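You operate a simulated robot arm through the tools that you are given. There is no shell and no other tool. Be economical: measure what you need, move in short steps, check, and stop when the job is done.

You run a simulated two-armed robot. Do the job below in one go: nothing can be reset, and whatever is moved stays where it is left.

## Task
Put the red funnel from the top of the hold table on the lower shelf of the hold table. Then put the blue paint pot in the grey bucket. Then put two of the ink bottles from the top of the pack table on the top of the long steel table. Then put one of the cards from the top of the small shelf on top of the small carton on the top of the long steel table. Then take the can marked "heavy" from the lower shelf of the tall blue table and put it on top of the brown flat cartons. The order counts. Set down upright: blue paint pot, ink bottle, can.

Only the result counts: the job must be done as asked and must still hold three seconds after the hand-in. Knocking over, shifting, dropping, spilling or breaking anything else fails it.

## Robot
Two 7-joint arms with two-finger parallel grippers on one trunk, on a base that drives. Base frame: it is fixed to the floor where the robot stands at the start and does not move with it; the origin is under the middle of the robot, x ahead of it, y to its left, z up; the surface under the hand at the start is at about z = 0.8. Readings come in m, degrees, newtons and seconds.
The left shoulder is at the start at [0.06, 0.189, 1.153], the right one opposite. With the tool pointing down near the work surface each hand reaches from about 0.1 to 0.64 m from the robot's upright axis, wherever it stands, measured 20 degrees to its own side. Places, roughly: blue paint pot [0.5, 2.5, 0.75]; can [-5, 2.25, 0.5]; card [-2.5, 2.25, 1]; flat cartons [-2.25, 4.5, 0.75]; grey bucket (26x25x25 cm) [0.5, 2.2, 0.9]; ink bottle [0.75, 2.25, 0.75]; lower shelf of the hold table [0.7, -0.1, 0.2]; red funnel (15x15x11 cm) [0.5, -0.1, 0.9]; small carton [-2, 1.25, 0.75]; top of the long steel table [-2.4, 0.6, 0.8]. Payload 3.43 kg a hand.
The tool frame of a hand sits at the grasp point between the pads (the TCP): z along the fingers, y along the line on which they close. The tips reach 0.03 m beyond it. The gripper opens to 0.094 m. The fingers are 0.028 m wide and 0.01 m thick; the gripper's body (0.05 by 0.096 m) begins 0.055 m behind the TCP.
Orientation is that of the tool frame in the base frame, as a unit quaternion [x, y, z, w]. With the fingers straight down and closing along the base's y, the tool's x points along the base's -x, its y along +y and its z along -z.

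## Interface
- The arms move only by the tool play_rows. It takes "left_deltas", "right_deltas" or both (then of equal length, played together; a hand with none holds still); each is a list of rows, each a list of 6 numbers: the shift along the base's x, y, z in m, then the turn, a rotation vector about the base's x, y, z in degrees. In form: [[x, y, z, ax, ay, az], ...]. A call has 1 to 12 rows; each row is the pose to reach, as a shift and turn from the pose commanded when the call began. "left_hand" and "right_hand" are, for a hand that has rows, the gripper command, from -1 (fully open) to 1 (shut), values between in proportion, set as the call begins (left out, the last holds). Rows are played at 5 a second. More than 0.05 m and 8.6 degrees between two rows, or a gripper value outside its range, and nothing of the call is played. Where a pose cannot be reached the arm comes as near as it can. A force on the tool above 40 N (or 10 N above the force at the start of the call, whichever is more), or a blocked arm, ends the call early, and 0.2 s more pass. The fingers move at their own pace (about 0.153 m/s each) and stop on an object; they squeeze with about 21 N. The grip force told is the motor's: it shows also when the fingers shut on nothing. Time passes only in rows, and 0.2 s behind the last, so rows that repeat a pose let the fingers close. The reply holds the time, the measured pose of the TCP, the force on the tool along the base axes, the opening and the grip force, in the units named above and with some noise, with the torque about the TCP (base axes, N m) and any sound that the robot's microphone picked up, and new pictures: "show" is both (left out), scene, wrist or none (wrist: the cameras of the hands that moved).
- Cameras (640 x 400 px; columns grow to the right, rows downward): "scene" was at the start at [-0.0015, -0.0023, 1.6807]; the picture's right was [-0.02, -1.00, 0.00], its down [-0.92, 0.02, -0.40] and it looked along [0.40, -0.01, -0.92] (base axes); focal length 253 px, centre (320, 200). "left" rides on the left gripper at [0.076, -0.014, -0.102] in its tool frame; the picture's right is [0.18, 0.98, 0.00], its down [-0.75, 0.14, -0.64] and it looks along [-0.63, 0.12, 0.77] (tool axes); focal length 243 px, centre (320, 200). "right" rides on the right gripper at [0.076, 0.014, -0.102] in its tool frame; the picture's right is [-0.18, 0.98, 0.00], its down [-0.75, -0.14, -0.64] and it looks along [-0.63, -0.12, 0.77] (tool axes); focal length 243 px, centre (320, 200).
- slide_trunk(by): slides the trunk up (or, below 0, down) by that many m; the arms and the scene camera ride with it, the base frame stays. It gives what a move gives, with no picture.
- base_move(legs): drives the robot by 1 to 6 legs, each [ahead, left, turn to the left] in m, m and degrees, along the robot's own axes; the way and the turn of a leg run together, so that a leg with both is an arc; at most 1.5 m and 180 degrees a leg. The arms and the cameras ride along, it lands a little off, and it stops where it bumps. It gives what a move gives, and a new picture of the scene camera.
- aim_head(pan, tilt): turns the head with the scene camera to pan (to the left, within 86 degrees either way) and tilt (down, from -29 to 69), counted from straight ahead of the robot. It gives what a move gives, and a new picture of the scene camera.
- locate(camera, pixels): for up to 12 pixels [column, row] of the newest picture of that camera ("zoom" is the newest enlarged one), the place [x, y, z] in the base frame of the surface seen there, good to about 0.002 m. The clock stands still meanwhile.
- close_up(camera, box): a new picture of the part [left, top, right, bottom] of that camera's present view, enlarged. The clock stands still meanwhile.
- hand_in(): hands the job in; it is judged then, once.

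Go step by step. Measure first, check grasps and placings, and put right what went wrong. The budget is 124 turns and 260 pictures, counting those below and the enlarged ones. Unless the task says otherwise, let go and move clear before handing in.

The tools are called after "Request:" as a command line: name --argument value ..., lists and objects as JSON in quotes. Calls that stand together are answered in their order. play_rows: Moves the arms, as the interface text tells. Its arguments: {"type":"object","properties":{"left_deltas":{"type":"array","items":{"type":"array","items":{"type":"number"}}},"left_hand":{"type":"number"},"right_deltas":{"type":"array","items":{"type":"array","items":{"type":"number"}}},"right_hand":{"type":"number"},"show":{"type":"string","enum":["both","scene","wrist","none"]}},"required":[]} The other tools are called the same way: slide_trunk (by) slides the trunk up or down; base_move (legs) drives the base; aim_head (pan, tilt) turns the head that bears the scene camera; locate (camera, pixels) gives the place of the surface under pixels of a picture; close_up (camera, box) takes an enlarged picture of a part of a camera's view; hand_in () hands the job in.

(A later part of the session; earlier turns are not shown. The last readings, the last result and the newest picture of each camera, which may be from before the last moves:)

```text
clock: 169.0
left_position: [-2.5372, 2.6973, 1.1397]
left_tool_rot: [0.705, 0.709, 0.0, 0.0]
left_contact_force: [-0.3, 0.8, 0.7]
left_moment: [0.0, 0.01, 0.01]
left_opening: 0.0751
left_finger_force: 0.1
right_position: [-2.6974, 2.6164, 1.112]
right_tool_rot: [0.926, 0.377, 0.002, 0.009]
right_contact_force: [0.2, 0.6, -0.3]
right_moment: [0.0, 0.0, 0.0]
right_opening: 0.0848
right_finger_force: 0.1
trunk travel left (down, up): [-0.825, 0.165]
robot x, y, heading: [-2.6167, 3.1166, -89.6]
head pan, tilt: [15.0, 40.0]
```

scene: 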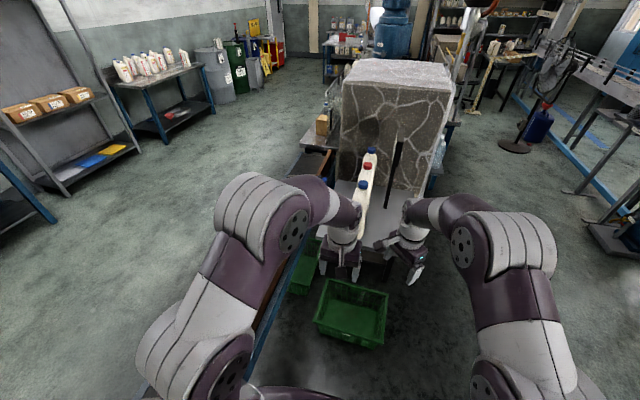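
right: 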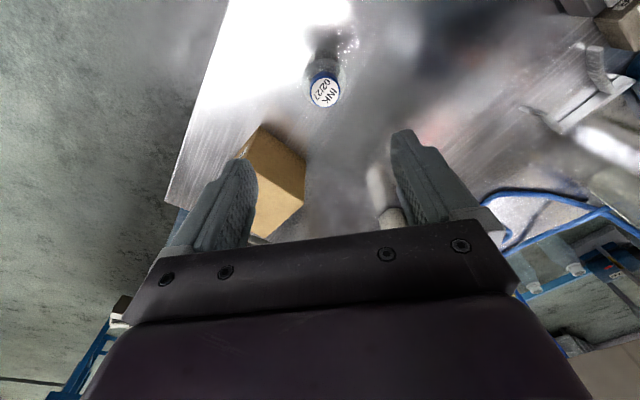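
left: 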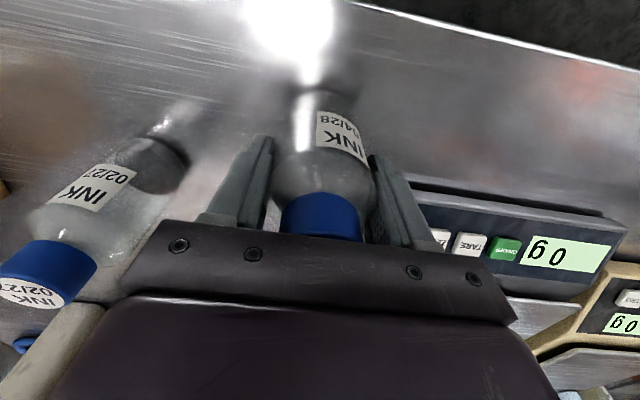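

Before advancing I lift both hands: left towards x -2.43, z 1.24; right back a bit.

Request:
play_rows --left_deltas '[[0.02, 0, 0.02, 0, 0, 0], [0.04, 0, 0.04, 0, 0, 0], [0.06, 0, 0.06, 0, 0, 0], [0.08, 0, 0.08, 0, 0, 0], [0.11, 0, 0.1, 0, 0, 0]]' --right_deltas '[[-0.01, 0.03, 0.01, 0, 0, 0], [-0.02, 0.06, 0.02, 0, 0, 0], [-0.03, 0.09, 0.03, 0, 0, 0], [-0.04, 0.12, 0.04, 0, 0, 0], [-0.05, 0.15, 0.05, 0, 0, 0]]' --show "none"

Request:
base_move --legs '[[0.26, 0, 0]]'

Request:
aim_head --pan 15 --tilt 52

```text
clock: 170.2
left_position: [-2.4251, 2.7066, 1.2217]
left_tool_rot: [0.705, 0.709, -0.001, 0.001]
left_contact_force: [-0.2, 0.2, -0.2]
left_moment: [-0.02, 0.01, 0.0]
left_opening: 0.0751
left_finger_force: 0.1
left hand out of reach, approached as far as the arm can: row 5
right_position: [-2.7458, 2.7697, 1.162]
right_tool_rot: [0.926, 0.378, 0.001, 0.01]
right_contact_force: [-0.1, 0.1, 0.4]
right_moment: [-0.02, 0.04, 0.01]
right_opening: 0.0845
right_finger_force: 0.1
trunk travel left (down, up): [-0.825, 0.165]
robot x, y, heading: [-2.6147, 3.1174, -89.4]
head pan, tilt: [15.0, 40.0]
```

```text
clock: 172.0
left_position: [-2.4242, 2.4512, 1.2225]
left_tool_rot: [0.705, 0.709, -0.001, 0.0]
left_contact_force: [-0.8, 0.2, -0.3]
left_moment: [0.01, -0.01, -0.01]
left_opening: 0.0755
left_finger_force: 0.1
right_position: [-2.7454, 2.5138, 1.1618]
right_tool_rot: [0.926, 0.377, 0.001, 0.01]
right_contact_force: [-0.1, -0.1, 0.1]
right_moment: [0.01, -0.01, 0.01]
right_opening: 0.0844
right_finger_force: 0.1
trunk travel left (down, up): [-0.825, 0.165]
robot x, y, heading: [-2.6147, 2.8635, -89.5]
head pan, tilt: [15.0, 40.0]
```

scene: 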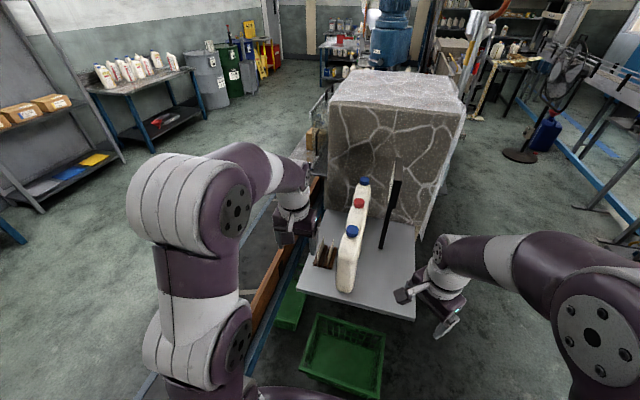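

```text
clock: 172.7
left_position: [-2.4254, 2.4491, 1.2223]
left_tool_rot: [0.704, 0.71, 0.001, 0.0]
left_contact_force: [0.2, -0.5, 1.1]
left_moment: [-0.06, 0.01, -0.01]
left_opening: 0.0753
left_finger_force: 0.1
right_position: [-2.7454, 2.5126, 1.1619]
right_tool_rot: [0.926, 0.377, 0.003, 0.009]
right_contact_force: [0.3, -0.5, 0.5]
right_moment: [0.01, -0.02, 0.02]
right_opening: 0.0846
right_finger_force: 0.0
trunk travel left (down, up): [-0.825, 0.165]
robot x, y, heading: [-2.6138, 2.8641, -89.7]
head pan, tilt: [15.0, 52.0]
```

scene: 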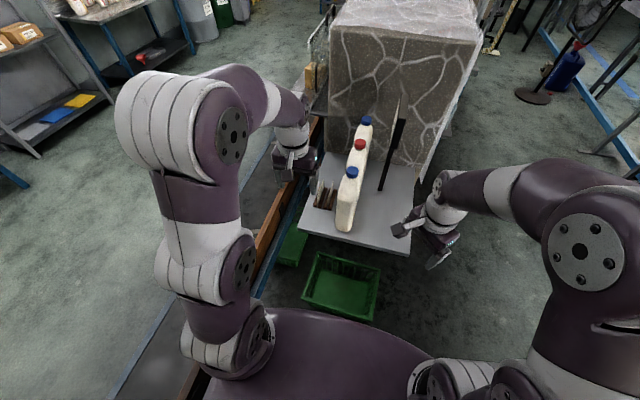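

The holder is seen side-on near (327,195). I zoom in and measure cards, slots and bottle faces.

Request:
close_up --camera "scene" --box '[304, 168, 368, 216]'

Request:
play_rows --left_deltas '[[0, 0, 0, 0, 0, 0]]' --show "wrist"

```text
8.33 times, centred on (336, 192) of scene
```

zoom: 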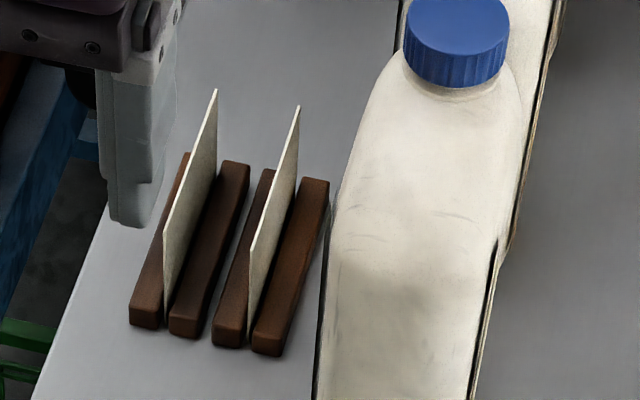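

```text
clock: 173.1
left_position: [-2.4251, 2.4497, 1.223]
left_tool_rot: [0.705, 0.709, 0.0, 0.001]
left_contact_force: [-0.7, -0.1, 0.5]
left_moment: [-0.01, -0.02, 0.04]
left_opening: 0.0753
left_finger_force: 0.0
right_position: [-2.7455, 2.5128, 1.1627]
right_tool_rot: [0.926, 0.377, 0.002, 0.01]
right_contact_force: [-0.1, -0.1, 1.0]
right_moment: [0.0, 0.02, -0.05]
right_opening: 0.0847
right_finger_force: 0.0
trunk travel left (down, up): [-0.825, 0.165]
robot x, y, heading: [-2.6134, 2.8643, -89.2]
head pan, tilt: [15.0, 52.0]
```

left: 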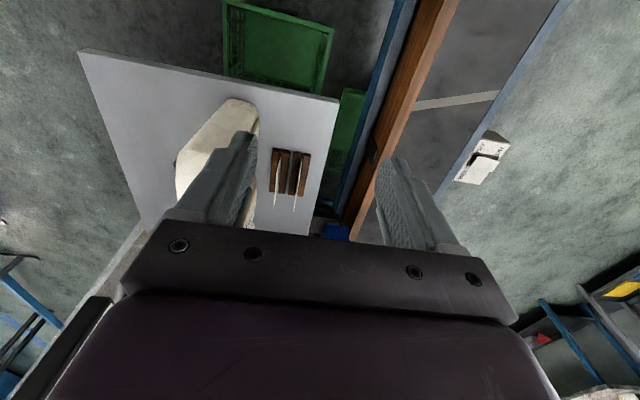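

The front card stands vertically between two bars; I locate card edges, bars and the bottle in the zoomed view.

Request:
close_up --camera "scene" --box '[304, 168, 368, 216]'

Request:
locate --camera "zoom" --pixels '[[214, 100], [185, 170], [166, 235], [168, 290], [297, 115], [252, 245], [145, 310], [185, 315], [230, 170], [340, 250], [100, 300], [330, 180]]'

Request:
locate --camera "left" --pixels '[[296, 195], [300, 170], [294, 208], [276, 185], [280, 168], [276, 204], [290, 170], [305, 170], [250, 115]]'

```text
8.33 times, centred on (336, 192) of scene
```

zoom: 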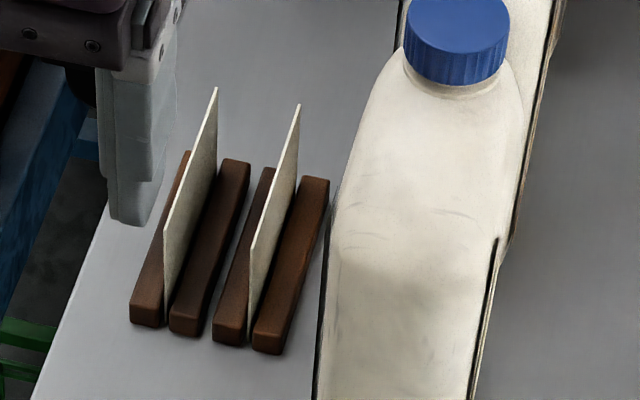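

```text
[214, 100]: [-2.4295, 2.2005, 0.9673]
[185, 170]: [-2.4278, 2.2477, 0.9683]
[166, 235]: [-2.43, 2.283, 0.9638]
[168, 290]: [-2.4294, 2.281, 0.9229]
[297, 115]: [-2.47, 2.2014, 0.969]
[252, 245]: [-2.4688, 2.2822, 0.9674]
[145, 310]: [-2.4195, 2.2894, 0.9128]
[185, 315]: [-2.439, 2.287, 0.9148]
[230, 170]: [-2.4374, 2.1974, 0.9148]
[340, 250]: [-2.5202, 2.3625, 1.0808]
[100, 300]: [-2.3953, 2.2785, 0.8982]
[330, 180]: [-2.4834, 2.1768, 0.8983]
```

```text
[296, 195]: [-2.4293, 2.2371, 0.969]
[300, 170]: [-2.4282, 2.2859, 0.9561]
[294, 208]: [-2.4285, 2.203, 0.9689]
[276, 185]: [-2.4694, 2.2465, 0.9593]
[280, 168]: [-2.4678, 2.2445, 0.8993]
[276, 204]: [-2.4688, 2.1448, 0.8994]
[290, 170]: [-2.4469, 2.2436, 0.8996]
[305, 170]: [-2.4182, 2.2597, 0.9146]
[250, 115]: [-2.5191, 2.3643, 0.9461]
```

Front card: x -2.429, y 2.20–2.284, top z 0.969; rear card 4 cm behind. I bring the left hand above it with a narrow opening and 12° forward pitch.

Request:
play_rows --left_deltas '[[0, -0.04, -0.02, -3, 0, 0], [-0.001, -0.08, -0.04, -6, 0, 0], [-0.002, -0.12, -0.07, -9, 0, 0], [-0.003, -0.16, -0.1, -12, 0, 0], [-0.004, -0.195, -0.14, -12, 0, 0], [-0.004, -0.2, -0.18, -12, 0, 0]]' --left_hand 0.24 --show "both"

```text
refused: row 5 steps farther than a row can; nothing moved
```

Request:
play_rows --left_deltas '[[0, -0.04, -0.02, -3, 0, 0], [-0.001, -0.08, -0.04, -6, 0, 0], [-0.002, -0.12, -0.065, -9, 0, 0], [-0.003, -0.155, -0.09, -12, 0, 0], [-0.004, -0.185, -0.12, -12, 0, 0], [-0.004, -0.2, -0.15, -12, 0, 0], [-0.004, -0.2, -0.18, -12, 0, 0]]' --left_hand 0.24 --show "both"

```text
clock: 174.7
left_position: [-2.4265, 2.2477, 1.0417]
left_tool_rot: [0.701, 0.705, -0.075, 0.074]
left_contact_force: [0.1, 0.4, 0.4]
left_moment: [0.0, 0.04, 0.02]
left_opening: 0.0358
left_finger_force: 0.0
right_position: [-2.7441, 2.513, 1.1624]
right_tool_rot: [0.926, 0.377, 0.001, 0.01]
right_contact_force: [0.1, 0.6, 0.3]
right_moment: [0.04, 0.01, -0.01]
right_opening: 0.0847
right_finger_force: 0.0
trunk travel left (down, up): [-0.825, 0.165]
robot x, y, heading: [-2.6178, 2.8631, -89.4]
head pan, tilt: [15.0, 52.0]
```

scene: 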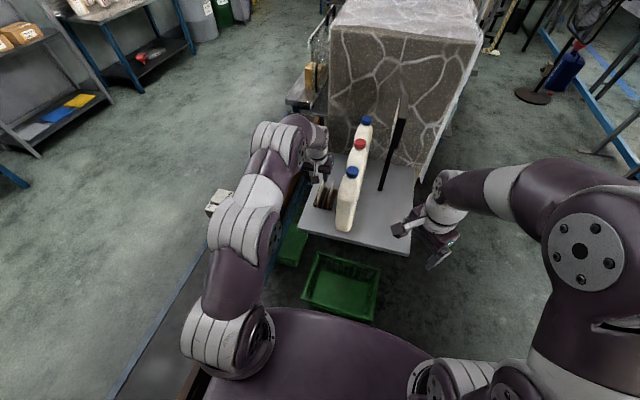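
left: 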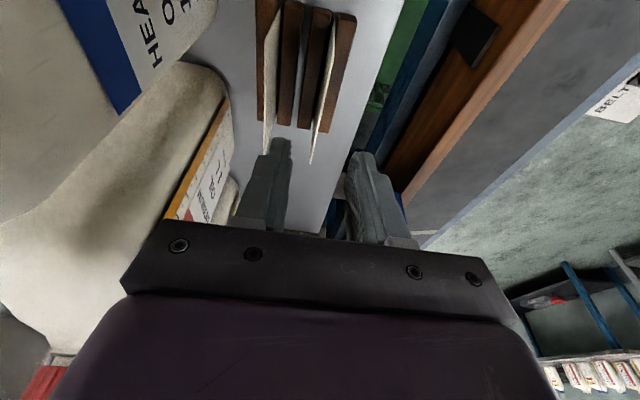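

Reached. The card lies between the fingers; I descend 6.3 cm with -3 mm in x.

Request:
play_rows --left_deltas '[[-0.002, -0.002, -0.02, 0, 0, 0], [-0.003, -0.004, -0.045, 0, 0, 0], [-0.003, -0.004, -0.0635, 0, 0, 0], [-0.003, -0.004, -0.0635, 0, 0, 0]]' --show "wrist"

Request:
close_up --camera "scene" --box '[290, 140, 370, 220]'

```text
clock: 175.7
left_position: [-2.4312, 2.2444, 0.9788]
left_tool_rot: [0.701, 0.706, -0.074, 0.074]
left_contact_force: [-0.6, -0.4, 0.5]
left_moment: [-0.02, -0.01, 0.01]
left_opening: 0.0356
left_finger_force: 0.0
right_position: [-2.7454, 2.5147, 1.1616]
right_tool_rot: [0.926, 0.377, 0.003, 0.01]
right_contact_force: [-0.1, 0.3, -0.4]
right_moment: [0.02, -0.01, 0.03]
right_opening: 0.0846
right_finger_force: 0.1
trunk travel left (down, up): [-0.825, 0.165]
robot x, y, heading: [-2.616, 2.86, -89.6]
head pan, tilt: [15.0, 52.0]
```

left: 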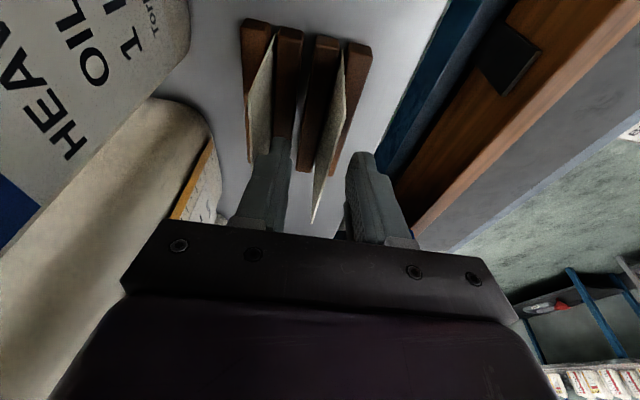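

```text
5.00 times, centred on (330, 180) of scene
```

zoom: 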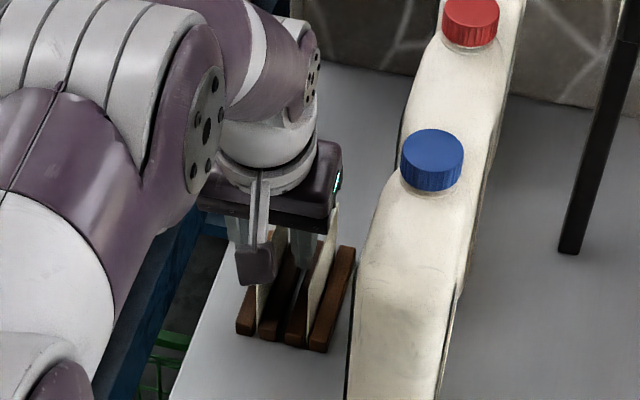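

The front card is between the fingers, the rear card outside. I close and lift 5 cm slowly.

Request:
play_rows --left_deltas '[[0.0015, 0, 0, 0, 0, 0], [0.0015, 0, 0, 0, 0, 0], [0.0015, 0, 0, 0, 0, 0]]' --left_hand 1 --show "none"

Request:
play_rows --left_deltas '[[0, 0, 0.015, 0, 0, 0], [0, 0, 0.035, 0, 0, 0], [0, 0, 0.06, 0, 0, 0], [0, 0, 0.09, 0, 0, 0]]' --show "both"

Request:
close_up --camera "scene" --box '[290, 140, 370, 220]'

```text
clock: 176.5
left_position: [-2.4304, 2.2452, 0.9784]
left_tool_rot: [0.701, 0.706, -0.074, 0.074]
left_contact_force: [2.5, 0.0, -0.7]
left_moment: [-0.03, -0.09, -0.06]
left_opening: 0.0012
left_finger_force: 21.0
right_position: [-2.7454, 2.5134, 1.1636]
right_tool_rot: [0.926, 0.378, 0.002, 0.01]
right_contact_force: [-0.2, -0.5, 0.8]
right_moment: [-0.01, 0.0, 0.01]
right_opening: 0.0848
right_finger_force: 0.1
trunk travel left (down, up): [-0.825, 0.165]
robot x, y, heading: [-2.6132, 2.8629, -89.5]
head pan, tilt: [15.0, 52.0]
```

```text
clock: 177.5
left_position: [-2.4287, 2.2458, 1.0695]
left_tool_rot: [0.7, 0.706, -0.076, 0.074]
left_contact_force: [0.1, -0.5, -0.3]
left_moment: [0.02, 0.0, 0.0]
left_opening: 0.0015
left_finger_force: 20.9
right_position: [-2.7444, 2.5136, 1.1625]
right_tool_rot: [0.926, 0.377, 0.002, 0.009]
right_contact_force: [0.8, -0.8, 0.5]
right_moment: [-0.01, 0.0, 0.02]
right_opening: 0.0847
right_finger_force: 0.1
trunk travel left (down, up): [-0.825, 0.165]
robot x, y, heading: [-2.613, 2.8636, -89.7]
head pan, tilt: [15.0, 52.0]
```

scene: 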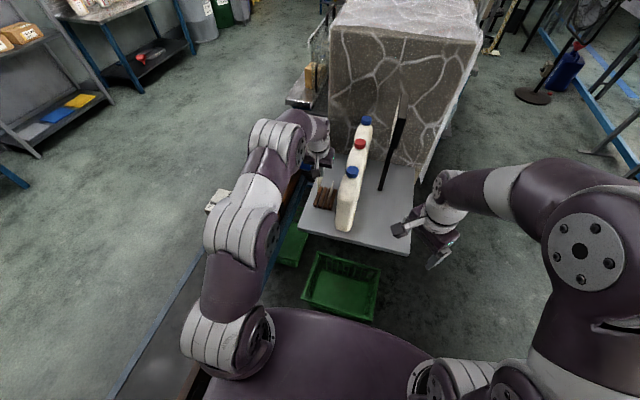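
left: 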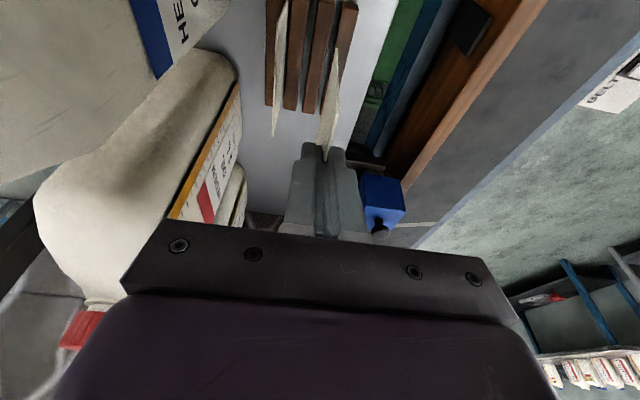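

```text
5.00 times, centred on (330, 180) of scene
```

zoom: 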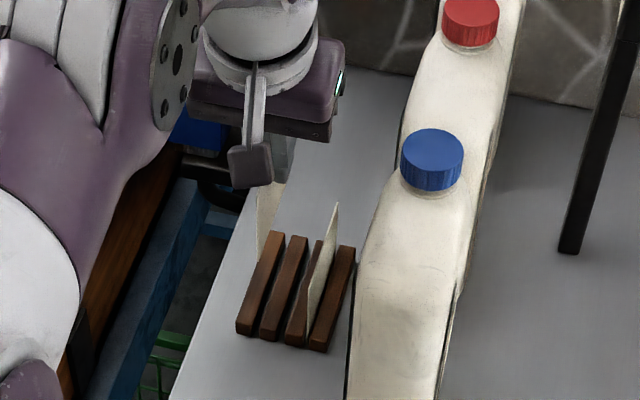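

Card lifted alone; the holder and rear card stay. I raise and retract the hand, then drive back round to the steel table's front.

Request:
play_rows --left_deltas '[[0, 0, 0.04, 0, 0, 0], [0, 0.03, 0.07, 0, 0, 0], [0, 0.07, 0.09, 0, 0, 0], [0, 0.11, 0.1, 0, 0, 0], [0, 0.15, 0.1, 0, 0, 0], [0, 0.18, 0.1, 0, 0, 0]]' --show "none"

Request:
base_move --legs '[[-0.84, 0, 0], [0, 1.35, 0], [0, 0, -90]]'

```text
clock: 178.9
left_position: [-2.4304, 2.4269, 1.1678]
left_tool_rot: [0.701, 0.706, -0.076, 0.074]
left_contact_force: [0.4, -1.0, -0.4]
left_moment: [-0.02, -0.01, -0.01]
left_opening: 0.0015
left_finger_force: 21.1
right_position: [-2.7449, 2.5135, 1.1622]
right_tool_rot: [0.926, 0.377, 0.002, 0.01]
right_contact_force: [-0.2, 0.4, -0.3]
right_moment: [0.01, 0.02, 0.0]
right_opening: 0.0847
right_finger_force: 0.0
trunk travel left (down, up): [-0.825, 0.165]
robot x, y, heading: [-2.6119, 2.8659, -89.3]
head pan, tilt: [15.0, 52.0]
```

```text
clock: 193.7
left_position: [-1.7176, 3.5636, 1.1688]
left_tool_rot: [0.994, -0.015, -0.105, -0.002]
left_contact_force: [-0.2, 0.2, 1.0]
left_moment: [0.02, 0.02, 0.0]
left_opening: 0.0013
left_finger_force: 21.2
right_position: [-1.6188, 3.8753, 1.1632]
right_tool_rot: [0.914, -0.405, -0.006, 0.009]
right_contact_force: [-0.7, -0.4, -0.6]
right_moment: [0.01, -0.02, 0.01]
right_opening: 0.0846
right_finger_force: 0.0
trunk travel left (down, up): [-0.825, 0.165]
robot x, y, heading: [-1.2721, 3.7284, 178.5]
head pan, tilt: [15.0, 52.0]
```

scene: 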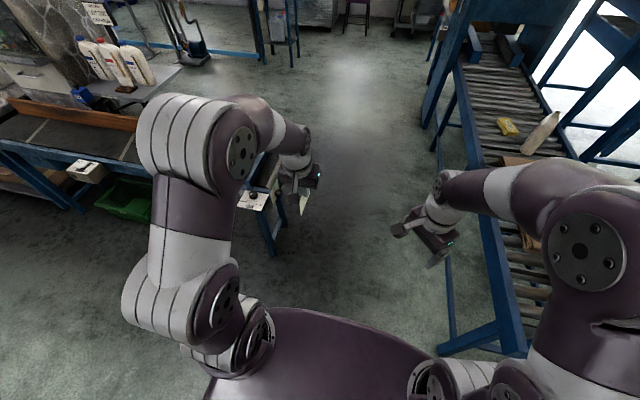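

The card is still held (303,200). I strafe left to about y 1.40.

Request:
base_move --legs '[[0, 0, 1.5], [0, 1.2, 0], [0, 1.12, 0]]'

Request:
aim_head --pan 8 --tilt 50

```text
clock: 205.5
left_position: [-1.7395, 1.2501, 1.1671]
left_tool_rot: [0.994, -0.018, -0.105, -0.003]
left_contact_force: [-1.1, 1.1, 0.4]
left_moment: [0.04, 0.0, 0.01]
left_opening: 0.0017
left_finger_force: 21.1
right_position: [-1.6385, 1.562, 1.1623]
right_tool_rot: [0.914, -0.407, -0.005, 0.008]
right_contact_force: [-0.3, -0.3, 0.3]
right_moment: [0.01, 0.0, -0.01]
right_opening: 0.0845
right_finger_force: 0.1
trunk travel left (down, up): [-0.825, 0.165]
robot x, y, heading: [-1.2958, 1.418, 178.1]
head pan, tilt: [15.0, 52.0]
```

scene: 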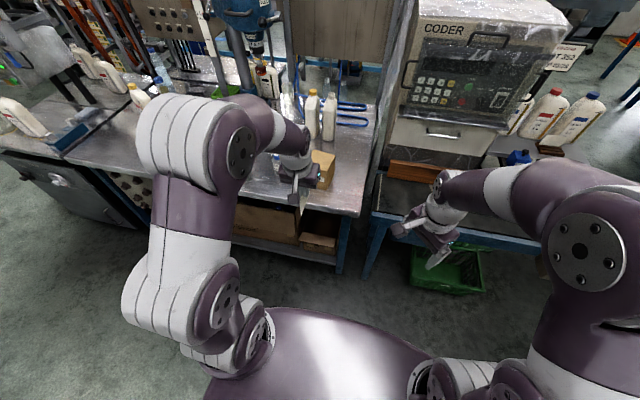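

```text
clock: 206.2
left_position: [-1.7381, 1.2492, 1.1686]
left_tool_rot: [0.994, -0.017, -0.106, -0.002]
left_contact_force: [0.3, 0.6, -0.6]
left_moment: [-0.02, -0.03, -0.01]
left_opening: 0.0014
left_finger_force: 21.1
right_position: [-1.6393, 1.5598, 1.1624]
right_tool_rot: [0.914, -0.407, -0.005, 0.008]
right_contact_force: [-0.5, 0.2, -0.7]
right_moment: [0.01, 0.01, 0.07]
right_opening: 0.0845
right_finger_force: 0.1
trunk travel left (down, up): [-0.825, 0.165]
robot x, y, heading: [-1.2932, 1.4178, 178.1]
head pan, tilt: [8.0, 50.0]
```

scene: 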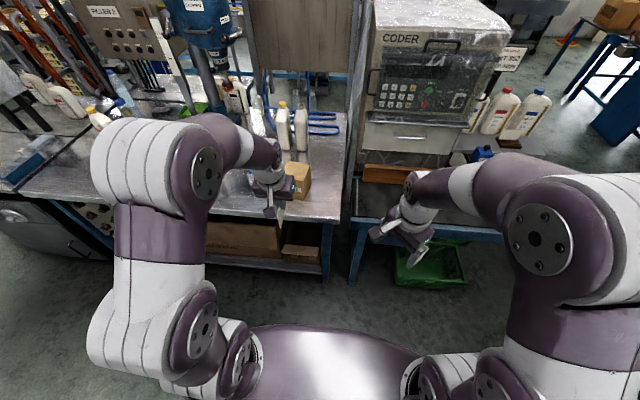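

Now I turn the card flat: first pitch the left tool to horizontal (78° about y) while extending a little.

Request:
play_rows --left_deltas '[[-0.02, 0, 0, 0, 8, 0], [-0.04, 0, 0, 0, 16, 0], [-0.06, 0, 0, 0, 24, 0], [-0.08, 0, 0, 0, 32, 0], [-0.1, 0, 0, 0, 40, 0], [-0.12, 0, 0, 0, 48, 0], [-0.14, 0, 0, 0, 56, 0], [-0.16, 0, 0, 0, 64, 0], [-0.18, 0, 0, 0, 72, 0], [-0.18, 0, 0, 0, 78, 0]]' --show "both"

```text
clock: 208.4
left_position: [-1.906, 1.2959, 1.1647]
left_tool_rot: [0.708, -0.003, -0.706, 0.019]
left_contact_force: [0.1, -0.2, -0.8]
left_moment: [0.05, 0.02, -0.02]
left_opening: 0.0012
left_finger_force: 21.1
left hand out of reach, approached as far as the arm can: row 5, 6, 7, 8, 9, 10
right_position: [-1.6392, 1.561, 1.1629]
right_tool_rot: [0.914, -0.407, -0.005, 0.009]
right_contact_force: [-0.3, -0.2, -0.2]
right_moment: [-0.02, 0.03, 0.01]
right_opening: 0.0847
right_finger_force: 0.1
trunk travel left (down, up): [-0.825, 0.165]
robot x, y, heading: [-1.293, 1.4132, 178.1]
head pan, tilt: [8.0, 50.0]
```

scene: 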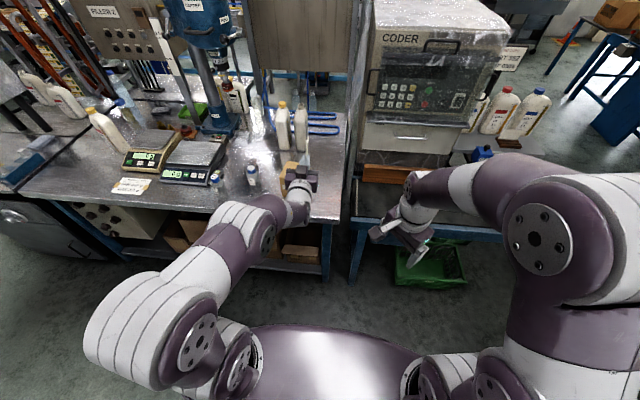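
left: 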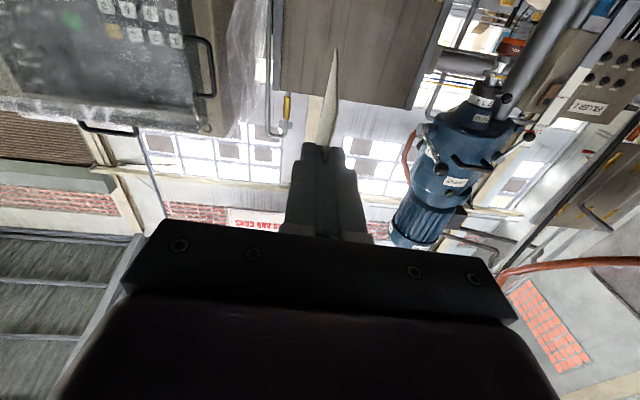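

Tool is horizontal with the card in front. I now roll +90° about x to bring the card flat.

Request:
play_rows --left_deltas '[[0, 0, 0, 8.4, 0, 0], [0, 0, 0, 16.8, 0, 0], [0, 0, 0, 25.2, 0, 0], [0, 0, 0, 33.6, 0, 0], [0, 0, 0, 42, 0, 0], [0, 0, 0, 50.4, 0, 0], [0, 0, 0, 58.8, 0, 0], [0, 0, 0, 67.2, 0, 0], [0, 0, 0, 75.6, 0, 0], [0, 0, 0, 84, 0, 0], [0, 0, 0, 90, 0, 0]]' --show "both"

```text
clock: 210.8
left_position: [-1.9878, 1.2876, 1.3291]
left_tool_rot: [0.552, 0.518, -0.47, -0.453]
left_contact_force: [0.0, 0.2, -1.3]
left_moment: [-0.01, -0.02, -0.01]
left_opening: 0.0016
left_finger_force: 20.9
left hand out of reach, approached as far as the arm can: row 1, 2, 3, 4, 5, 6, 7, 8, 9, 10, 11
right_position: [-1.6386, 1.5601, 1.1621]
right_tool_rot: [0.913, -0.407, -0.005, 0.008]
right_contact_force: [1.0, 0.5, -0.1]
right_moment: [0.02, -0.02, -0.02]
right_opening: 0.0845
right_finger_force: 0.0
trunk travel left (down, up): [-0.825, 0.165]
robot x, y, heading: [-1.293, 1.4135, 178.0]
head pan, tilt: [8.0, 50.0]
```

scene: 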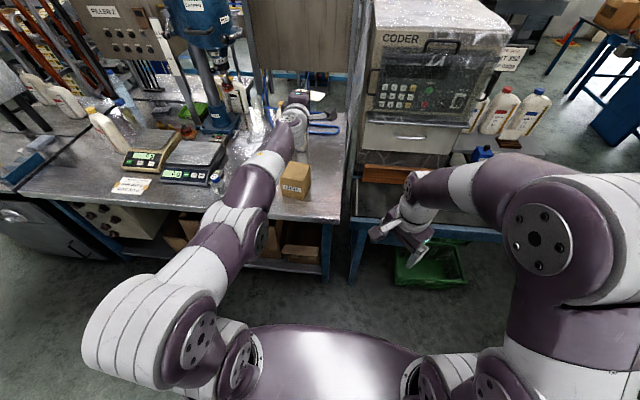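
left: 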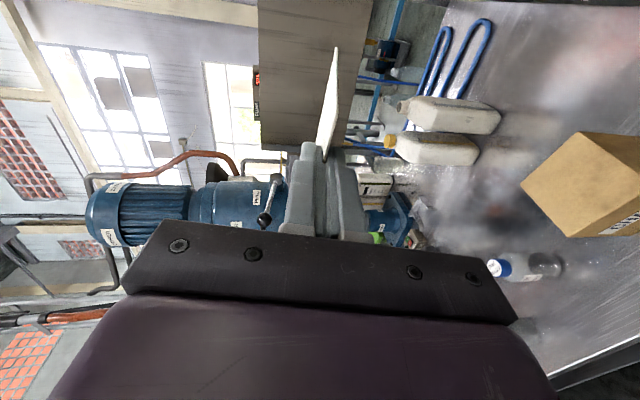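

The orientation is nearly flat but the arm drifted up and out. I bring it down and back with the remaining 7° correction.

Request:
play_rows --left_deltas '[[0.02, -0.01, -0.03, 0, 1, 0], [0.04, -0.02, -0.06, 0, 2, 0], [0.06, -0.03, -0.09, 0, 4, 0], [0.08, -0.04, -0.12, 1, 6, 0], [0.08, -0.05, -0.15, 1, 7, 0], [0.08, -0.06, -0.18, 1, 7, 0]]' --show "both"

```text
clock: 212.2
left_position: [-1.9918, 1.2475, 1.3239]
left_tool_rot: [0.552, 0.517, -0.466, -0.458]
left_contact_force: [0.3, -0.6, 0.2]
left_moment: [0.02, -0.02, 0.01]
left_opening: 0.0016
left_finger_force: 20.4
left hand out of reach, approached as far as the arm can: row 1, 2, 3, 4, 5, 6
right_position: [-1.6384, 1.5601, 1.1619]
right_tool_rot: [0.914, -0.406, -0.006, 0.008]
right_contact_force: [0.3, 0.7, -0.1]
right_moment: [0.02, -0.02, 0.03]
right_opening: 0.0846
right_finger_force: 0.1
trunk travel left (down, up): [-0.825, 0.165]
robot x, y, heading: [-1.2957, 1.4195, 178.0]
head pan, tilt: [8.0, 50.0]
```

scene: 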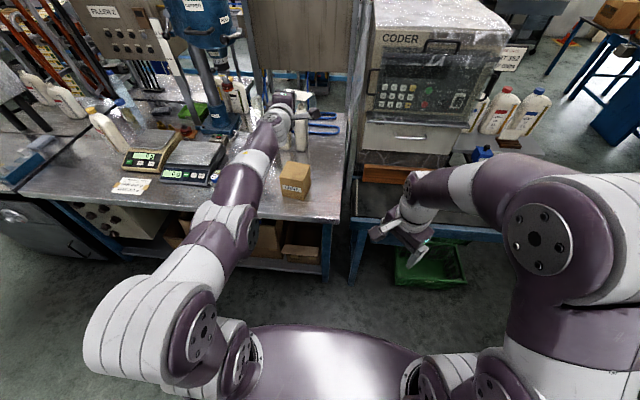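
left: 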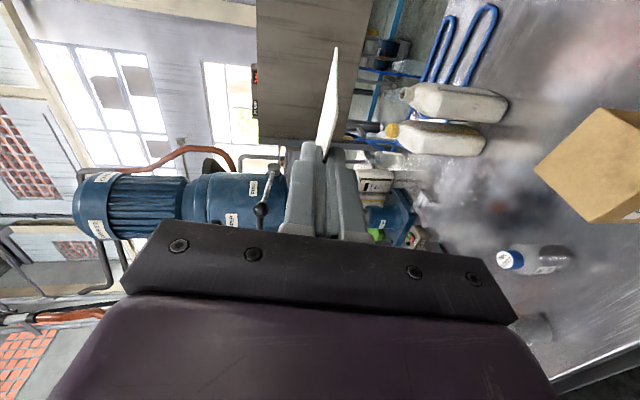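

This branch limits z, but the flat orientation (8° nose-down) suits; the trunk can do the lowering (≈0.38 m) and the base the x/y. I measure carton and card.

Request:
locate --camera "scene" --pixels '[[282, 178], [308, 182], [295, 172], [290, 165], [310, 168], [282, 194], [306, 200], [298, 188]]'

Request:
locate --camera "left" --pixels '[[336, 52], [331, 90], [322, 120], [325, 150], [605, 110], [540, 168], [585, 220], [635, 150], [333, 75], [318, 135]]'

Request:
close_up --camera "scene" --box '[240, 80, 350, 220]'

```text
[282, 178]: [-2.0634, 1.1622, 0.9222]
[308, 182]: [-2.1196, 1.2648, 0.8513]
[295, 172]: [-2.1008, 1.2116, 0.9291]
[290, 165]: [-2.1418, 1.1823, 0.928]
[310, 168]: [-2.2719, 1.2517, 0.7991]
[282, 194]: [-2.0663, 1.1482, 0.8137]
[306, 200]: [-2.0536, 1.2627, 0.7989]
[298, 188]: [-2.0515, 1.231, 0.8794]
```

```text
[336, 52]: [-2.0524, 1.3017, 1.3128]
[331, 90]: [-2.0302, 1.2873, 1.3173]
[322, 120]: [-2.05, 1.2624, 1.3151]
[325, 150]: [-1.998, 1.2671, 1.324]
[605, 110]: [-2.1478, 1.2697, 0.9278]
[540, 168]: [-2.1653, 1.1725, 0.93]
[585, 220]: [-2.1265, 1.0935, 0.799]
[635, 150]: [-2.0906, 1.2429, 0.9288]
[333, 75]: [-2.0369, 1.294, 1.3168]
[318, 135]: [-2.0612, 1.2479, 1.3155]
```

```text
2.86 times, centred on (295, 150) of scene
```

zoom: 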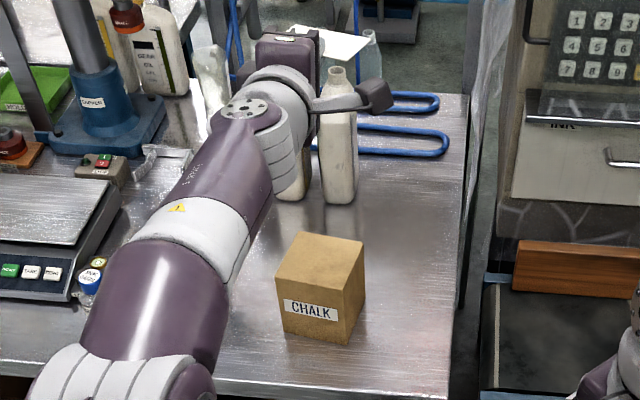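

Carton: x -2.057…-2.155, y 1.16–1.265, top 0.929. Card sticks 5 cm beyond the tips. I shift the base 3 cm ahead and left, then lower the trunk 0.33 m.

Request:
base_move --legs '[[0.031, 0.031, 0]]'

Request:
slide_trunk --by -0.32

Request:
aim_head --pan 12 --tilt 30

```text
clock: 213.1
left_position: [-2.0194, 1.2215, 1.3286]
left_tool_rot: [0.552, 0.516, -0.467, -0.459]
left_contact_force: [-0.1, 0.6, 0.9]
left_moment: [0.03, -0.01, 0.03]
left_opening: 0.0015
left_finger_force: 21.4
right_position: [-1.6661, 1.5349, 1.1631]
right_tool_rot: [0.913, -0.407, -0.007, 0.01]
right_contact_force: [0.2, 0.4, 0.0]
right_moment: [-0.05, 0.02, -0.02]
right_opening: 0.0847
right_finger_force: 0.0
trunk travel left (down, up): [-0.825, 0.165]
robot x, y, heading: [-1.3267, 1.389, 178.1]
head pan, tilt: [8.0, 50.0]
```

scene: 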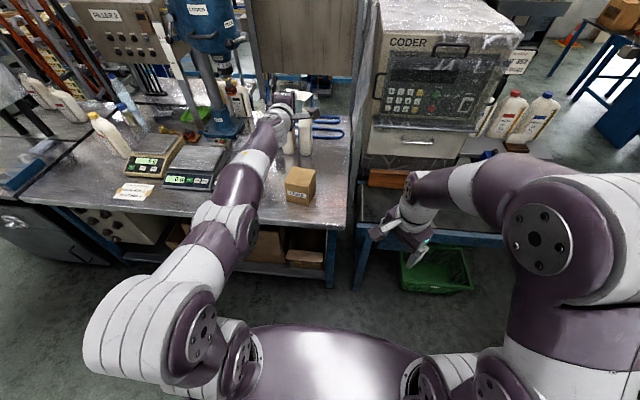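

```text
clock: 216.2
left_position: [-2.024, 1.2186, 1.0053]
left_tool_rot: [0.552, 0.518, -0.466, -0.458]
left_contact_force: [-0.4, -0.5, -0.1]
left_moment: [0.01, -0.01, -0.01]
left_opening: 0.0016
left_finger_force: 21.2
right_position: [-1.6698, 1.5314, 0.8418]
right_tool_rot: [0.913, -0.407, -0.005, 0.007]
right_contact_force: [0.1, 0.1, -0.4]
right_moment: [0.01, 0.0, 0.01]
right_opening: 0.0842
right_finger_force: 0.0
trunk travel left (down, up): [-0.505, 0.485]
robot x, y, heading: [-1.3267, 1.3856, 178.1]
head pan, tilt: [8.0, 50.0]
```

```text
clock: 217.1
left_position: [-2.0234, 1.218, 1.0051]
left_tool_rot: [0.552, 0.518, -0.466, -0.458]
left_contact_force: [-0.2, 0.2, -0.5]
left_moment: [0.01, 0.0, -0.03]
left_opening: 0.0013
left_finger_force: 21.3
right_position: [-1.6692, 1.5323, 0.8426]
right_tool_rot: [0.913, -0.407, -0.005, 0.009]
right_contact_force: [-1.3, -0.1, 0.6]
right_moment: [0.02, -0.01, -0.01]
right_opening: 0.0846
right_finger_force: 0.1
trunk travel left (down, up): [-0.505, 0.485]
robot x, y, heading: [-1.3261, 1.3846, 178.0]
head pan, tilt: [12.0, 30.0]
```

scene: 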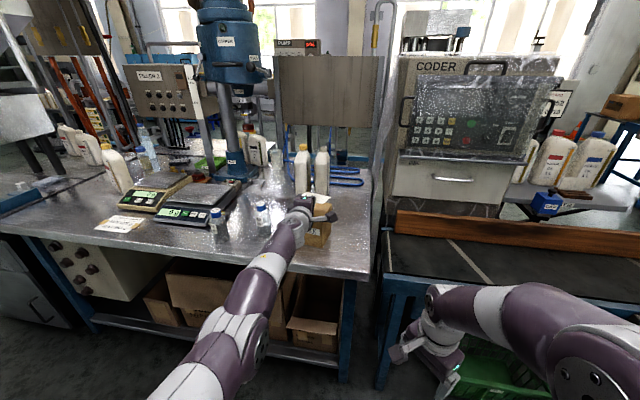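

Well placed: TCP (-2.0235,1.218). I zoom at the card over the carton and measure before the last 6 cm.

Request:
close_up --camera "scene" --box '[260, 170, 370, 260]'

Request:
play_rows --left_deltas '[[0, 0, 0, 0, 0, 0]]' --show "wrist"

Request:
locate --camera "scene" --pixels '[[315, 199], [320, 197], [326, 201], [310, 196], [295, 225], [285, 250], [315, 222], [305, 210]]'

```text
4.44 times, centred on (315, 215) of scene
```

zoom: 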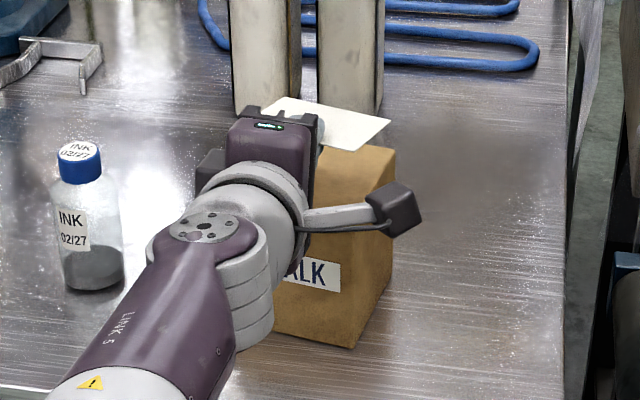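

```text
clock: 217.5
left_position: [-2.0236, 1.219, 1.0052]
left_tool_rot: [0.553, 0.518, -0.466, -0.458]
left_contact_force: [-0.9, 0.1, -0.3]
left_moment: [-0.01, 0.01, 0.0]
left_opening: 0.0014
left_finger_force: 21.1
right_position: [-1.6697, 1.5304, 0.8433]
right_tool_rot: [0.914, -0.407, -0.006, 0.007]
right_contact_force: [0.5, -0.5, 0.1]
right_moment: [0.0, -0.03, -0.01]
right_opening: 0.0845
right_finger_force: 0.0
trunk travel left (down, up): [-0.505, 0.485]
robot x, y, heading: [-1.3252, 1.3862, 178.3]
head pan, tilt: [12.0, 30.0]
```

left: 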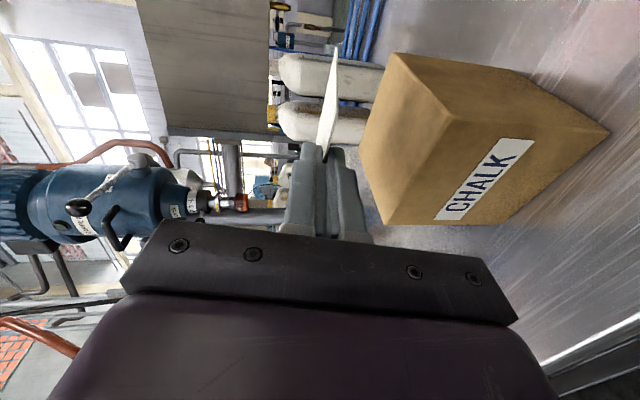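

```text
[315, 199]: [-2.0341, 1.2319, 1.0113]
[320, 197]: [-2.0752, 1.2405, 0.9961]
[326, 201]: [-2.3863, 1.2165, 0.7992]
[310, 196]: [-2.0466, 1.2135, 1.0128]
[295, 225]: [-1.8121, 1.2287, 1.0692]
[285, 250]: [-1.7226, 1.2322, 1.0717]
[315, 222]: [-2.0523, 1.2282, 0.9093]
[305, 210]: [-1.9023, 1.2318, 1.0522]
```

The card is over the carton. I lower by 0.055 m and check.

Request:
locate --camera "zoom" --pixels '[[385, 124], [355, 146], [285, 100], [340, 120], [325, 140]]'

Request:
slide_trunk --by -0.055

Request:
close_up --camera "left" --box '[270, 30, 450, 260]'

Request:
close_up --camera "scene" --box '[270, 170, 360, 250]'

```text
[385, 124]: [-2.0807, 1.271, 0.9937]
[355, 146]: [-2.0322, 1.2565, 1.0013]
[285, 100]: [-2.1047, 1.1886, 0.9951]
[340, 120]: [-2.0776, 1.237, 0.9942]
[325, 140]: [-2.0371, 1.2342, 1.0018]
```

```text
clock: 218.4
left_position: [-2.0238, 1.2171, 0.9504]
left_tool_rot: [0.552, 0.518, -0.466, -0.458]
left_contact_force: [0.3, -0.9, -0.5]
left_moment: [0.02, 0.0, -0.01]
left_opening: 0.0014
left_finger_force: 20.8
right_position: [-1.6692, 1.5312, 0.7877]
right_tool_rot: [0.913, -0.407, -0.006, 0.008]
right_contact_force: [-0.5, -0.7, 0.1]
right_moment: [0.01, -0.02, 0.01]
right_opening: 0.0849
right_finger_force: 0.1
trunk travel left (down, up): [-0.45, 0.54]
robot x, y, heading: [-1.3258, 1.3878, 177.9]
head pan, tilt: [12.0, 30.0]
```

```text
1.74 times, centred on (360, 145) of left
```

zoom: 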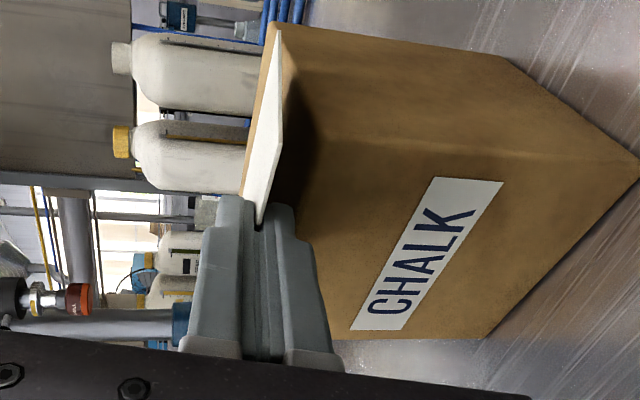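

```text
5.00 times, centred on (315, 210) of scene
```

zoom: 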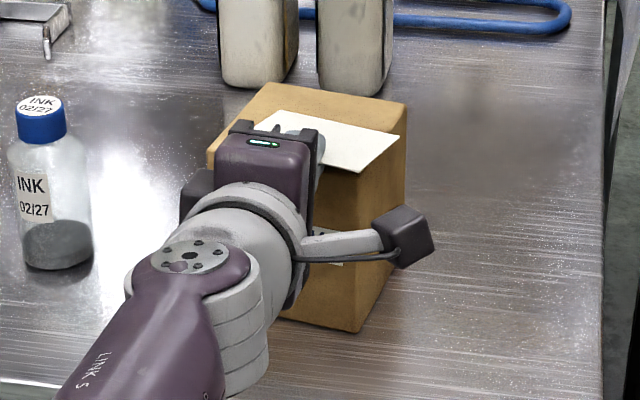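

Card centre ≈(-2.068,1.223), 1.3 cm inside the carton's front edge; fingers are just outside it. I lower 6 mm more and open slightly.

Request:
slide_trunk --by -0.006

Request:
play_rows --left_deltas '[[0, 0, 0, 0, 0, 0], [0, 0, 0, 0, 0, 0], [0, 0, 0, 0, 0, 0]]' --left_hand 0.7 --show "wrist"

Request:
close_up --camera "scene" --box '[270, 170, 360, 250]'

```text
clock: 219.0
left_position: [-2.0247, 1.2182, 0.9445]
left_tool_rot: [0.551, 0.518, -0.466, -0.459]
left_contact_force: [-0.3, -0.7, 0.6]
left_moment: [-0.01, 0.0, 0.01]
left_opening: 0.0015
left_finger_force: 21.5
right_position: [-1.67, 1.5315, 0.7815]
right_tool_rot: [0.913, -0.407, -0.005, 0.007]
right_contact_force: [-0.2, 0.3, 0.1]
right_moment: [0.0, -0.02, -0.04]
right_opening: 0.0847
right_finger_force: 0.1
trunk travel left (down, up): [-0.444, 0.546]
robot x, y, heading: [-1.3264, 1.3866, 177.9]
head pan, tilt: [12.0, 30.0]
```

```text
clock: 219.8
left_position: [-2.0239, 1.2183, 0.9445]
left_tool_rot: [0.552, 0.517, -0.466, -0.458]
left_contact_force: [-0.1, -0.2, -0.1]
left_moment: [0.02, -0.04, 0.03]
left_opening: 0.014
left_finger_force: 0.0
right_position: [-1.6708, 1.5308, 0.7813]
right_tool_rot: [0.914, -0.406, -0.006, 0.009]
right_contact_force: [0.1, -0.5, 0.3]
right_moment: [0.01, -0.01, 0.01]
right_opening: 0.0845
right_finger_force: 0.1
trunk travel left (down, up): [-0.444, 0.546]
robot x, y, heading: [-1.3274, 1.3872, 178.1]
head pan, tilt: [12.0, 30.0]
```

left: 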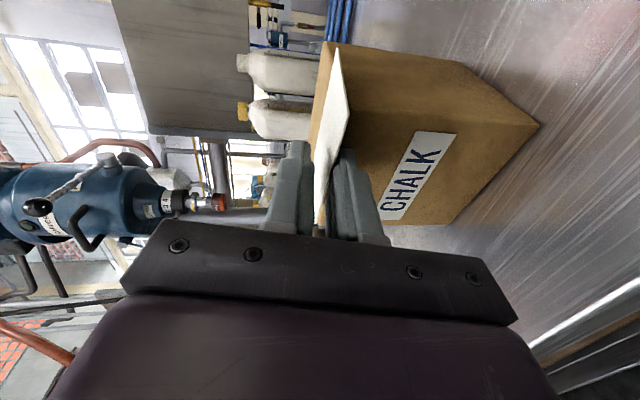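

```text
5.00 times, centred on (315, 210) of scene
```

zoom: 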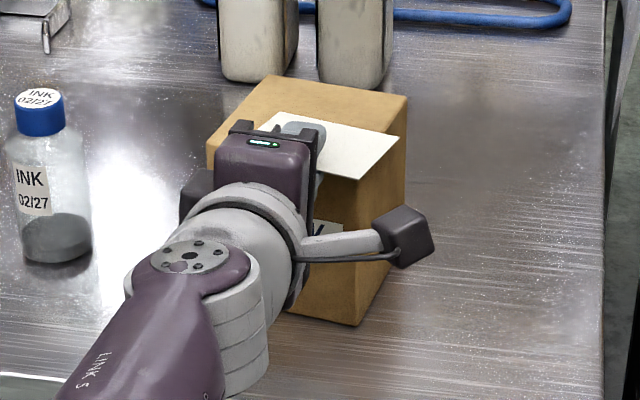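

The card lies on the carton; I measure its corners to see how much overhangs.

Request:
locate --camera "zoom" --pixels '[[396, 138], [359, 176], [285, 114], [330, 160], [335, 122], [268, 120], [380, 158]]'

Request:
locate --camera "left" --pixels '[[338, 55], [346, 118], [325, 190], [320, 215], [330, 150], [316, 165]]'

```text
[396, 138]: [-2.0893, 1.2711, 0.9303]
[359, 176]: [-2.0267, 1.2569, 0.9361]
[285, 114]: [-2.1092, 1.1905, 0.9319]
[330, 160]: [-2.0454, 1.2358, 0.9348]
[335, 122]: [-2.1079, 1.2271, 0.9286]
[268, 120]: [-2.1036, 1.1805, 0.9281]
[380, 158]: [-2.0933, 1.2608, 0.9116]
```

```text
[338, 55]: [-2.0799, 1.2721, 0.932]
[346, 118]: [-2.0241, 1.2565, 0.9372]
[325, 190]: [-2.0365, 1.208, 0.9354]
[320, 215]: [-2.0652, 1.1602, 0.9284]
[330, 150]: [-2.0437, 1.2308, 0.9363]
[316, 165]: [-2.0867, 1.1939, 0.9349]
```

Card centre is ~1.2 cm inside the edge, its near part resting on the lower finger. I lower 8 mm so it lies flat, then back off 7 cm.

Request:
slide_trunk --by -0.008

Request:
base_move --legs '[[-0.07, 0, 0]]'

Request:
close_up --camera "scene" --box '[270, 160, 370, 250]'

```text
clock: 220.3
left_position: [-2.0231, 1.2178, 0.9366]
left_tool_rot: [0.553, 0.518, -0.465, -0.457]
left_contact_force: [-0.2, -1.0, 0.1]
left_moment: [-0.02, 0.03, 0.01]
left_opening: 0.0141
left_finger_force: 0.1
right_position: [-1.6703, 1.5314, 0.7735]
right_tool_rot: [0.913, -0.407, -0.005, 0.008]
right_contact_force: [-0.4, 0.1, -0.1]
right_moment: [-0.01, -0.04, -0.02]
right_opening: 0.0846
right_finger_force: 0.0
trunk travel left (down, up): [-0.436, 0.554]
robot x, y, heading: [-1.3267, 1.3854, 178.4]
head pan, tilt: [12.0, 30.0]
```

```text
clock: 221.4
left_position: [-1.9523, 1.2171, 0.9375]
left_tool_rot: [0.552, 0.517, -0.466, -0.459]
left_contact_force: [1.1, -0.3, 0.1]
left_moment: [0.03, -0.02, -0.02]
left_opening: 0.0143
left_finger_force: 0.1
right_position: [-1.5987, 1.5282, 0.7735]
right_tool_rot: [0.913, -0.407, -0.006, 0.009]
right_contact_force: [-0.4, 0.0, -0.2]
right_moment: [0.0, 0.02, -0.01]
right_opening: 0.0846
right_finger_force: 0.0
trunk travel left (down, up): [-0.436, 0.554]
robot x, y, heading: [-1.256, 1.3845, 178.1]
head pan, tilt: [12.0, 30.0]
```

scene: 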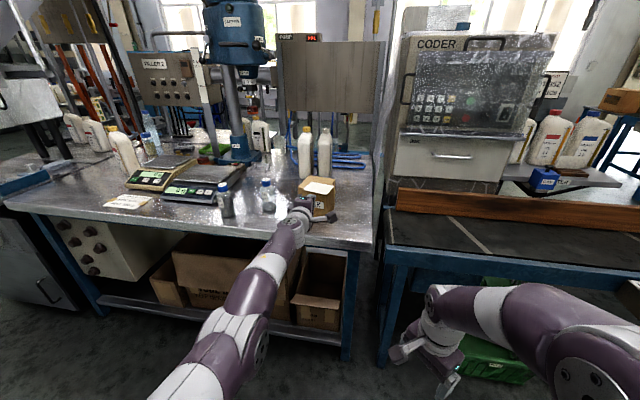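

```text
4.44 times, centred on (320, 205) of scene
```

zoom: 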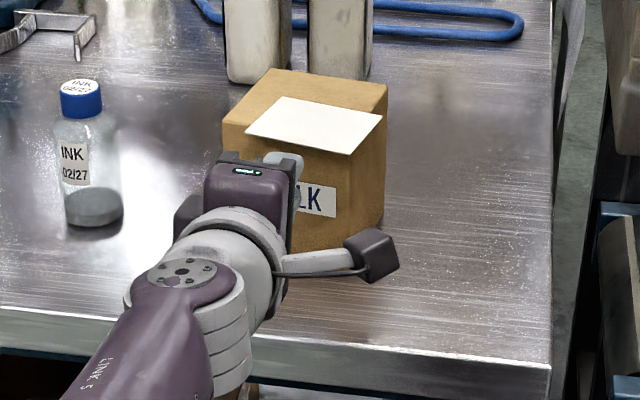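

The card lies flat on the carton. I check its corners against the carton top.

Request:
locate --camera "zoom" --pixels '[[248, 134], [346, 150], [378, 118], [284, 99], [312, 125], [232, 118], [355, 157], [300, 80]]'

```text
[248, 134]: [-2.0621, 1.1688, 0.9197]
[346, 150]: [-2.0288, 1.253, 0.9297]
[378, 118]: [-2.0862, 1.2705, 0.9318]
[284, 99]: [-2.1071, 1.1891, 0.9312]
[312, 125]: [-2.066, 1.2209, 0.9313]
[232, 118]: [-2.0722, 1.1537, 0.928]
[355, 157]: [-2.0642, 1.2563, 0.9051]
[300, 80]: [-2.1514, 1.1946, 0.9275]
```

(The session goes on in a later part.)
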